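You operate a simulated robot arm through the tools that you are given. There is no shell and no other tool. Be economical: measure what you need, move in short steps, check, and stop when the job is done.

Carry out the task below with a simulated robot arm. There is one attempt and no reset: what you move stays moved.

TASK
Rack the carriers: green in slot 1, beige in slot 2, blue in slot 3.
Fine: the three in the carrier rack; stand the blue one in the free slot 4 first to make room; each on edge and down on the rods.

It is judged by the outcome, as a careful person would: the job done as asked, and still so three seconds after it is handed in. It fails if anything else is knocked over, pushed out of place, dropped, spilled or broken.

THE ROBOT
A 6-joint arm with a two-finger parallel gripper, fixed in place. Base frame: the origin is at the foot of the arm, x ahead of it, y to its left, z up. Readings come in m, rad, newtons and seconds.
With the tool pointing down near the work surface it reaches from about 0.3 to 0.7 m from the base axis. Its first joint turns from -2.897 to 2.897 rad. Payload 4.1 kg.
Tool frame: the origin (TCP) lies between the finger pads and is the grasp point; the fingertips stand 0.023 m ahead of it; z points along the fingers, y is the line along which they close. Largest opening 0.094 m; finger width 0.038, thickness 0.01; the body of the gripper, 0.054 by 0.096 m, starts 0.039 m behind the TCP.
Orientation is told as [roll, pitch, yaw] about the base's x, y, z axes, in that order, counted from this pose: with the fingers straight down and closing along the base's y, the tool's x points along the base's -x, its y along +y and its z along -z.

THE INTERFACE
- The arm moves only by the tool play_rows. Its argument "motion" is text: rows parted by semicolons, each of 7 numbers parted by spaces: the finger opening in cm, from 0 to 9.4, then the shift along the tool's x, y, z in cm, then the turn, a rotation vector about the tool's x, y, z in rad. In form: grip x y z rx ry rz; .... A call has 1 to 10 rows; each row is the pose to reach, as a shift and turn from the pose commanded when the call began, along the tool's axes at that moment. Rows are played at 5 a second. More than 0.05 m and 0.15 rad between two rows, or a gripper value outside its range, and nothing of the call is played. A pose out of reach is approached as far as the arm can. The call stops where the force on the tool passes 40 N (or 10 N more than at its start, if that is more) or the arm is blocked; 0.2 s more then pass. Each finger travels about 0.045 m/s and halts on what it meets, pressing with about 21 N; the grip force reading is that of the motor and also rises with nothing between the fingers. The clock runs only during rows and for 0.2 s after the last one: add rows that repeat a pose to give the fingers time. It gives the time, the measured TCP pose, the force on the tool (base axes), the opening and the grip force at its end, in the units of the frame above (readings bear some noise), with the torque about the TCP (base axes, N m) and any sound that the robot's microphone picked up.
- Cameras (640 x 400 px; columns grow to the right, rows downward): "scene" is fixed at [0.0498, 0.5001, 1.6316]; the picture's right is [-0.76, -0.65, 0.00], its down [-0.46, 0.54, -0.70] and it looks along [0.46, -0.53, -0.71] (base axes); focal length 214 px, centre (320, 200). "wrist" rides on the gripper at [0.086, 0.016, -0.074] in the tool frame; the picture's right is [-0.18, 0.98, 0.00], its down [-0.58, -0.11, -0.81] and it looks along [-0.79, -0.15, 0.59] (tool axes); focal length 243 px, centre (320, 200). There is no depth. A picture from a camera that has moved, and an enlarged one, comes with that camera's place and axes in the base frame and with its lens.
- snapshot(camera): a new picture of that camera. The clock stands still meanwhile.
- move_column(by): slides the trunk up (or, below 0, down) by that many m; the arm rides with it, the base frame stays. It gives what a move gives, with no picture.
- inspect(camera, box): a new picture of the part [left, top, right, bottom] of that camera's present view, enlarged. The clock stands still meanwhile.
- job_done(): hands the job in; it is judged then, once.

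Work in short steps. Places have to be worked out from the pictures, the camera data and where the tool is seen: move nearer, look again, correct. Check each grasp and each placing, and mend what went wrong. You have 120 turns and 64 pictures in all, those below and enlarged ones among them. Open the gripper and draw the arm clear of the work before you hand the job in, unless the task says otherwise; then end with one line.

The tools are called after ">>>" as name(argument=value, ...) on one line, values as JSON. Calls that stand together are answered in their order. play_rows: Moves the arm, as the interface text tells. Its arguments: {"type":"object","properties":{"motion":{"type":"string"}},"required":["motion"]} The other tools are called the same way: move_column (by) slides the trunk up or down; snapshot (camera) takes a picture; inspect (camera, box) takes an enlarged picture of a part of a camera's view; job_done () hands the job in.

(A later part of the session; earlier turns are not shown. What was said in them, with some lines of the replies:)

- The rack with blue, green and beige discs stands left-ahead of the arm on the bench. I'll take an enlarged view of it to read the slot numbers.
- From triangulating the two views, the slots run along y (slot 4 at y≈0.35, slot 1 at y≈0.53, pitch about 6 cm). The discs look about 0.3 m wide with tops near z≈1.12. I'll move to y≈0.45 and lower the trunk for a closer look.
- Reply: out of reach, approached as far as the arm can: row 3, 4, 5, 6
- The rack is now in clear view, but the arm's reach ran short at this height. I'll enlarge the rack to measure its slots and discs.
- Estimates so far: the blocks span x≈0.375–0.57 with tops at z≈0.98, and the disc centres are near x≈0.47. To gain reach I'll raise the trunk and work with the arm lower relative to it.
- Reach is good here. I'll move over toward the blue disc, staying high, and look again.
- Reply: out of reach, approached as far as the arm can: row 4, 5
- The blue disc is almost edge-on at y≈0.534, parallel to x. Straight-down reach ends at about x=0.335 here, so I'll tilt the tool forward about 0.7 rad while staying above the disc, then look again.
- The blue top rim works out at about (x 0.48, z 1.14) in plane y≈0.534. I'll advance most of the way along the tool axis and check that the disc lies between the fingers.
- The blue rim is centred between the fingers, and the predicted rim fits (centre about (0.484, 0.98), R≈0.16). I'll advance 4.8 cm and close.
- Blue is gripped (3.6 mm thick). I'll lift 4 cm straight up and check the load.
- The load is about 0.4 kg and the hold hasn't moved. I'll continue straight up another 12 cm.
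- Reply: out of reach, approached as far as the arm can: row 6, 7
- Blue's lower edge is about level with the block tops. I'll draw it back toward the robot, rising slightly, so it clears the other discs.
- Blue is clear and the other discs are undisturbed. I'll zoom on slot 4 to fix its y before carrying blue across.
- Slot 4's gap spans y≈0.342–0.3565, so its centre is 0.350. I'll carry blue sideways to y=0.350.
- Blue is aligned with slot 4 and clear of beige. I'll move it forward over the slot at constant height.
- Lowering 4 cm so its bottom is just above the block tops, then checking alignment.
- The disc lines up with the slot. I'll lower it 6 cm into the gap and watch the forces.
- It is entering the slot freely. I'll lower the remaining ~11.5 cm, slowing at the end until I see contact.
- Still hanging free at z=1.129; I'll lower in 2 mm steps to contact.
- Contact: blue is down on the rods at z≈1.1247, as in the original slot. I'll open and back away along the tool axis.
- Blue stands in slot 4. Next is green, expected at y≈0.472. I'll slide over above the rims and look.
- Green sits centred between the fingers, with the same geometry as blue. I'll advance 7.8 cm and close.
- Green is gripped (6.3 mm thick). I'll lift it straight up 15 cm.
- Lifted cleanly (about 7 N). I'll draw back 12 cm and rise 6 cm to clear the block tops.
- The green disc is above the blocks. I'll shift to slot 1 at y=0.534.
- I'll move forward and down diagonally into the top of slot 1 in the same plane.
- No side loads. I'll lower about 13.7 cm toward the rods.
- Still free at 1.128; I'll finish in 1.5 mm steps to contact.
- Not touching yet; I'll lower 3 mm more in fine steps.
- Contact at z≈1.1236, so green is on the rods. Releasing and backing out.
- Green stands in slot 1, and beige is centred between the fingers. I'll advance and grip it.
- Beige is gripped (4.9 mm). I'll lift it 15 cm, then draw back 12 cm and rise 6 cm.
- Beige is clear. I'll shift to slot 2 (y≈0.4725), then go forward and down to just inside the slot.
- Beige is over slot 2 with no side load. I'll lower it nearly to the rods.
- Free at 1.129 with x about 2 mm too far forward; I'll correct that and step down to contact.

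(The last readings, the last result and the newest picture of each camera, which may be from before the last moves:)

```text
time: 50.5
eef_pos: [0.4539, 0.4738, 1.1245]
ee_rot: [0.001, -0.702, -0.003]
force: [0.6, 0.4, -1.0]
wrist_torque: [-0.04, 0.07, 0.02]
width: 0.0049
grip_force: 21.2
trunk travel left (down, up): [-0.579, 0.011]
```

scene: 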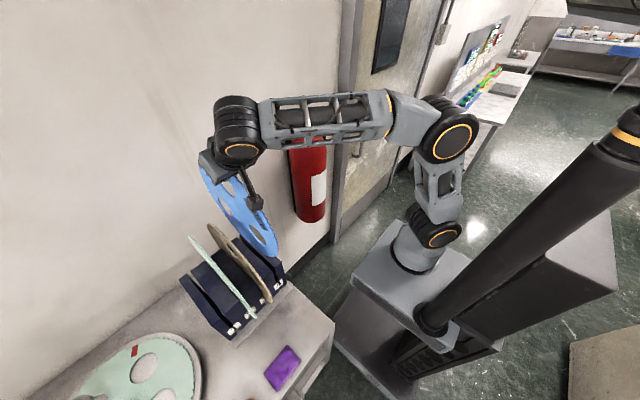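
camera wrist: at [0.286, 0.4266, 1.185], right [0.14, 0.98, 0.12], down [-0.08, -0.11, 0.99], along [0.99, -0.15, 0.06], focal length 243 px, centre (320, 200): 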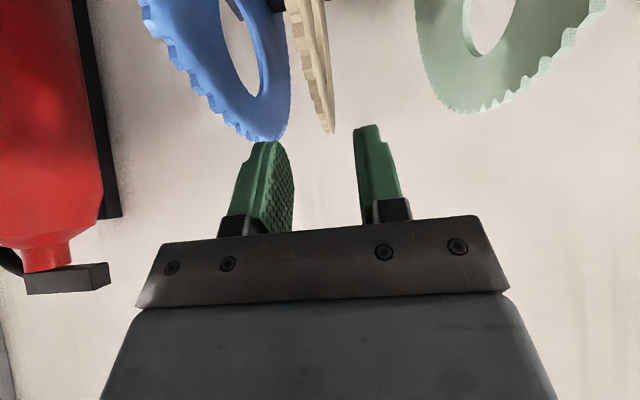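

The rods are taking the weight (1 N left on the tool). One more millimetre, then release, retreat and move over to blue at slot 4.

>>> play_rows(motion="0 0.06 0 0.08 0 0 0; 0 0.06 0 0.08 0 0 0; 3.5 0.06 0 0.08 0 0 0; 3.5 0.06 0 0.08 0 0 0; 3.5 0.06 0 0.08 0 0 0; 3.5 0 0 -2.5 0 0 0; 3.5 0 0 -5.5 0 0 0; 3.5 0 0 -8 0 0 0; 3.5 0 0 -8 0 0 0")

>>> play_rows(motion="3.5 0 -4 -0.5 0 0 0; 3.5 0 -8 -0.5 0 0 0; 3.5 0 -12.25 -0.5 0 0 0; 3.5 0 -12.25 0 0 0 0")

>>> snapshot(camera="wrist")

>>> inspect(camera="scene", box=[150, 210, 310, 350])

```text
time: 52.5
eef_pos: [0.4007, 0.4727, 1.186]
ee_rot: [0.002, -0.701, -0.002]
force: [-0.2, 0.1, -0.4]
wrist_torque: [0.02, -0.02, -0.03]
width: 0.0348
grip_force: 0.0
trunk travel left (down, up): [-0.579, 0.011]
```

```text
time: 53.5
eef_pos: [0.403, 0.3498, 1.1827]
ee_rot: [0.002, -0.698, 0.001]
force: [0.1, -1.1, -0.6]
wrist_torque: [0.03, -0.01, -0.01]
width: 0.0349
grip_force: 0.1
trunk travel left (down, up): [-0.579, 0.011]
```

```text
27 pictures are left
camera wrist: at [0.2887, 0.3644, 1.184], right [0.14, 0.98, 0.12], down [-0.08, -0.11, 0.99], along [0.99, -0.15, 0.06], focal length 243 px, centre (320, 200)
```

wrist: 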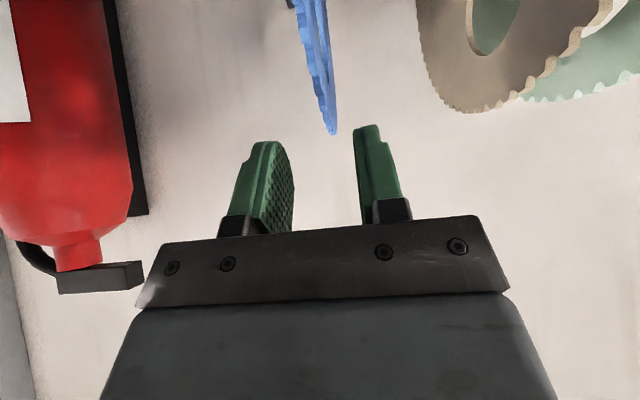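

```text
2.86 times, centred on (230, 280) of scene
camera zoom: at [0.0498, 0.5001, 1.6316], right [-0.76, -0.65, 0.0], down [-0.46, 0.54, -0.7], along [0.46, -0.53, -0.71], focal length 613 px, centre (577, -29)
```

zoom: 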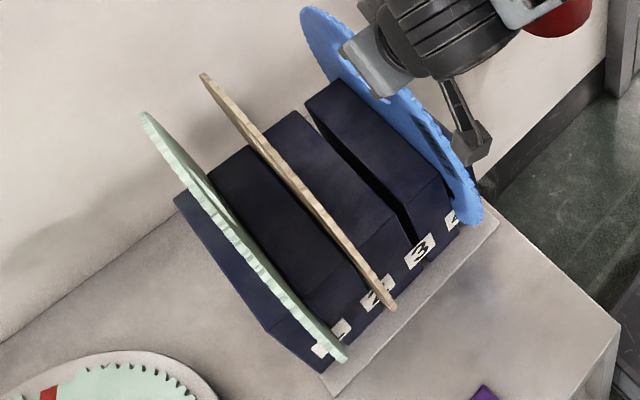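

Beige is in slot 2 and green in slot 1; blue is centred between the fingers. I'll grip blue, then lift, draw back and rise as before.

>>> play_rows(motion="3.5 0 0 3 0 0 0; 3.5 0 0 5.5 0 0 0; 3.5 0 0 7.75 0 0 0; 3.5 0 0 7.75 0 0 0; 0 0 0 7.75 0 0 0; 0 0 0 7.75 0 0 0; 0 0 0 7.75 0 0 0; 0 0 0 7.75 0 0 0")

>>> play_rows(motion="0 -0.97 0 -1.15 0 0 0; 0 -1.93 0 -2.3 0 0 0; 0 -3.22 0 -3.82 0 0 0; 0 -4.83 0 -5.74 0 0 0; 0 -6.44 0 -7.65 0 0 0; 0 -8.05 0 -9.56 0 0 0; 0 -9.66 0 -11.5 0 0 0; 0 -9.66 0 -11.5 0 0 0")

>>> play_rows(motion="0 1.33 0 -3.08 0 0 0; 0 2.66 0 -6.16 0 0 0; 0 3.99 0 -9.24 0 0 0; 0 5.32 0 -12.32 0 0 0; 0 5.32 0 -12.32 0 0 0")

>>> inspect(camera="scene", box=[130, 200, 310, 360])

```text
time: 55.3
eef_pos: [0.4531, 0.3502, 1.1246]
ee_rot: [0.003, -0.7, -0.001]
force: [0.7, 0.9, 0.3]
wrist_torque: [0.37, -0.13, 0.0]
width: 0.0038
grip_force: 20.2
trunk travel left (down, up): [-0.579, 0.011]
```

```text
time: 57.1
eef_pos: [0.4529, 0.3498, 1.275]
ee_rot: [0.0, -0.701, 0.001]
force: [-0.4, -0.4, -5.1]
wrist_torque: [0.0, 0.15, -0.01]
width: 0.0039
grip_force: 21.1
trunk travel left (down, up): [-0.579, 0.011]
```

```text
time: 58.3
eef_pos: [0.3327, 0.3505, 1.3371]
ee_rot: [0.002, -0.7, -0.002]
force: [0.5, -0.2, -4.7]
wrist_torque: [-0.04, 0.13, 0.01]
width: 0.0038
grip_force: 21.1
trunk travel left (down, up): [-0.579, 0.011]
```

```text
2.50 times, centred on (220, 280) of scene
camera zoom: at [0.0498, 0.5001, 1.6316], right [-0.76, -0.65, 0.0], down [-0.46, 0.54, -0.7], along [0.46, -0.53, -0.71], focal length 536 px, centre (570, 0)
```

zoom: 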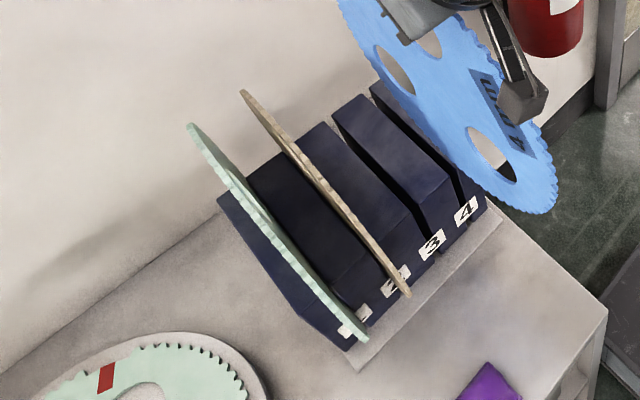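

Blue is up and clear. I'll shift 6.1 cm to slot 3 (y≈0.4115), then forward and down.

>>> play_rows(motion="0 0 2 0 0 0 0; 0 0 4 0 0 0 0; 0 0 6.15 0 0 0 0; 0 0 6.15 0 0 0 0; 0 0 6.15 0 0 0 0")

>>> play_rows(motion="0 -0.9 0 2.6 0 0 0; 0 -1.9 0 5.2 0 0 0; 0 -2.9 0 7.8 0 0 0; 0 -3.9 0 10.4 0 0 0; 0 -4.95 0 12.9 0 0 0; 0 -4.95 0 12.9 0 0 0")

>>> inspect(camera="scene", box=[130, 200, 310, 360])

```text
time: 59.5
eef_pos: [0.3325, 0.4104, 1.3355]
ee_rot: [0.003, -0.699, 0.001]
force: [1.2, 0.1, -3.7]
wrist_torque: [-0.02, 0.14, -0.01]
width: 0.004
grip_force: 20.7
trunk travel left (down, up): [-0.579, 0.011]
```

```text
time: 60.9
eef_pos: [0.453, 0.412, 1.2689]
ee_rot: [0.001, -0.7, -0.002]
force: [0.0, 0.4, -4.5]
wrist_torque: [0.02, 0.15, 0.0]
width: 0.0041
grip_force: 20.7
trunk travel left (down, up): [-0.579, 0.011]
```

```text
2.50 times, centred on (220, 280) of scene
camera zoom: at [0.0498, 0.5001, 1.6316], right [-0.76, -0.65, 0.0], down [-0.46, 0.54, -0.7], along [0.46, -0.53, -0.71], focal length 536 px, centre (570, 0)
```

zoom: 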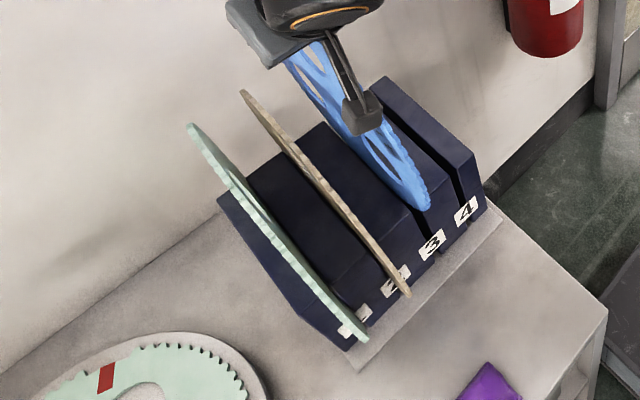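

Blue is lined up in slot 3 without side load. I'll lower it nearly to the rods.

>>> play_rows(motion="0 1.29 0 1.53 0 0 0; 0 2.58 0 3.06 0 0 0; 0 4.19 0 4.97 0 0 0; 0 5.8 0 6.88 0 0 0; 0 7.08 0 8.41 0 0 0; 0 8.05 0 9.56 0 0 0; 0 8.5 0 10.1 0 0 0; 0 8.95 0 10.63 0 0 0; 0 8.95 0 10.63 0 0 0")

```text
time: 62.9
eef_pos: [0.4511, 0.4114, 1.1292]
ee_rot: [0.001, -0.7, -0.002]
force: [-0.6, 0.0, -4.6]
wrist_torque: [0.0, 0.1, 0.0]
width: 0.004
grip_force: 21.4
trunk travel left (down, up): [-0.579, 0.011]
```

>>> play_rows(motion="0 0 0 0.25 0 0 0; 0 0.12 0 0.4 0 0 0; 0 0.22 0 0.52 0 0 0; 0 0.22 0 0.52 0 0 0")

```text
time: 63.9
eef_pos: [0.4539, 0.4124, 1.1253]
ee_rot: [0.004, -0.7, -0.002]
force: [-1.6, -0.4, -0.1]
wrist_torque: [-0.19, -0.04, -0.07]
width: 0.0041
grip_force: 21.0
trunk travel left (down, up): [-0.579, 0.011]
```

The rods now take the weight. I'll settle 1 mm more, open, and back out well clear.

>>> play_rows(motion="0 0.06 0 0.08 0 0 0; 0 0.06 0 0.08 0 0 0; 3.5 0.06 0 0.08 0 0 0; 3.5 0.06 0 0.08 0 0 0; 3.5 0.06 0 0.08 0 0 0; 3.5 0 0 -2.5 0 0 0; 3.5 0 0 -6 0 0 0; 3.5 0 0 -10 0 0 0; 3.5 0 0 -14.5 0 0 0; 3.5 0 0 -19 0 0 0")

>>> play_rows(motion="6 0 -4 -3 0 0 0; 6 0 -8 -5 0 0 0; 6 0 -12 -5 0 0 0; 6 0 -16 -5 0 0 0; 6 0 -20 -5 0 0 0; 6 0 -20 -5 0 0 0")

>>> inspect(camera="scene", box=[150, 210, 310, 350])

>>> snapshot(camera="scene")

```text
time: 66.1
eef_pos: [0.3307, 0.4107, 1.2681]
ee_rot: [0.002, -0.701, 0.001]
force: [0.1, -0.7, -0.1]
wrist_torque: [0.03, -0.02, 0.01]
width: 0.0349
grip_force: 0.2
trunk travel left (down, up): [-0.579, 0.011]
```

```text
time: 67.5
eef_pos: [0.2996, 0.2104, 1.3073]
ee_rot: [0.001, -0.7, -0.003]
force: [0.0, 0.3, -0.7]
wrist_torque: [0.01, -0.02, 0.0]
width: 0.06
grip_force: 0.0
trunk travel left (down, up): [-0.579, 0.011]
```

```text
2.86 times, centred on (230, 280) of scene
camera zoom: at [0.0498, 0.5001, 1.6316], right [-0.76, -0.65, 0.0], down [-0.46, 0.54, -0.7], along [0.46, -0.53, -0.71], focal length 613 px, centre (577, -29)
```

zoom: 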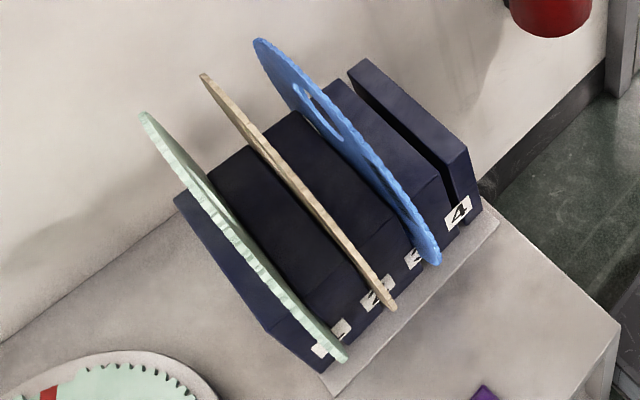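

```text
22 pictures are left
```

scene: 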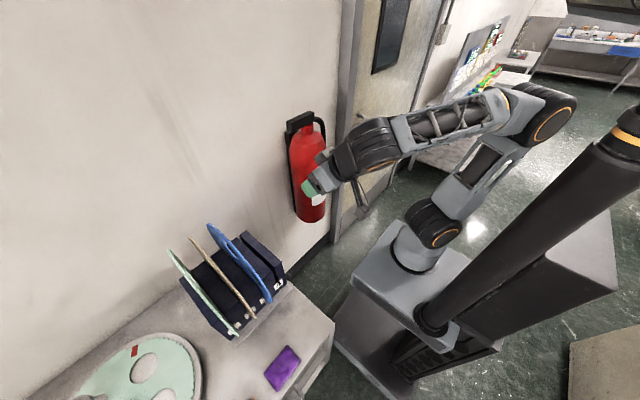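

All three discs stand at the same image positions as the original seated ones: green in 1, beige in 2, blue in 3. The arm is clear and the gripper open, so I'm handing in.

>>> job_done()

```text
The job is handed in.
```

The carriers are racked on edge and down on the rods: green in slot 1, beige in slot 2 and blue in slot 3. Slot 4 is empty again, nothing else was disturbed, and the arm is clear with the gripper open.
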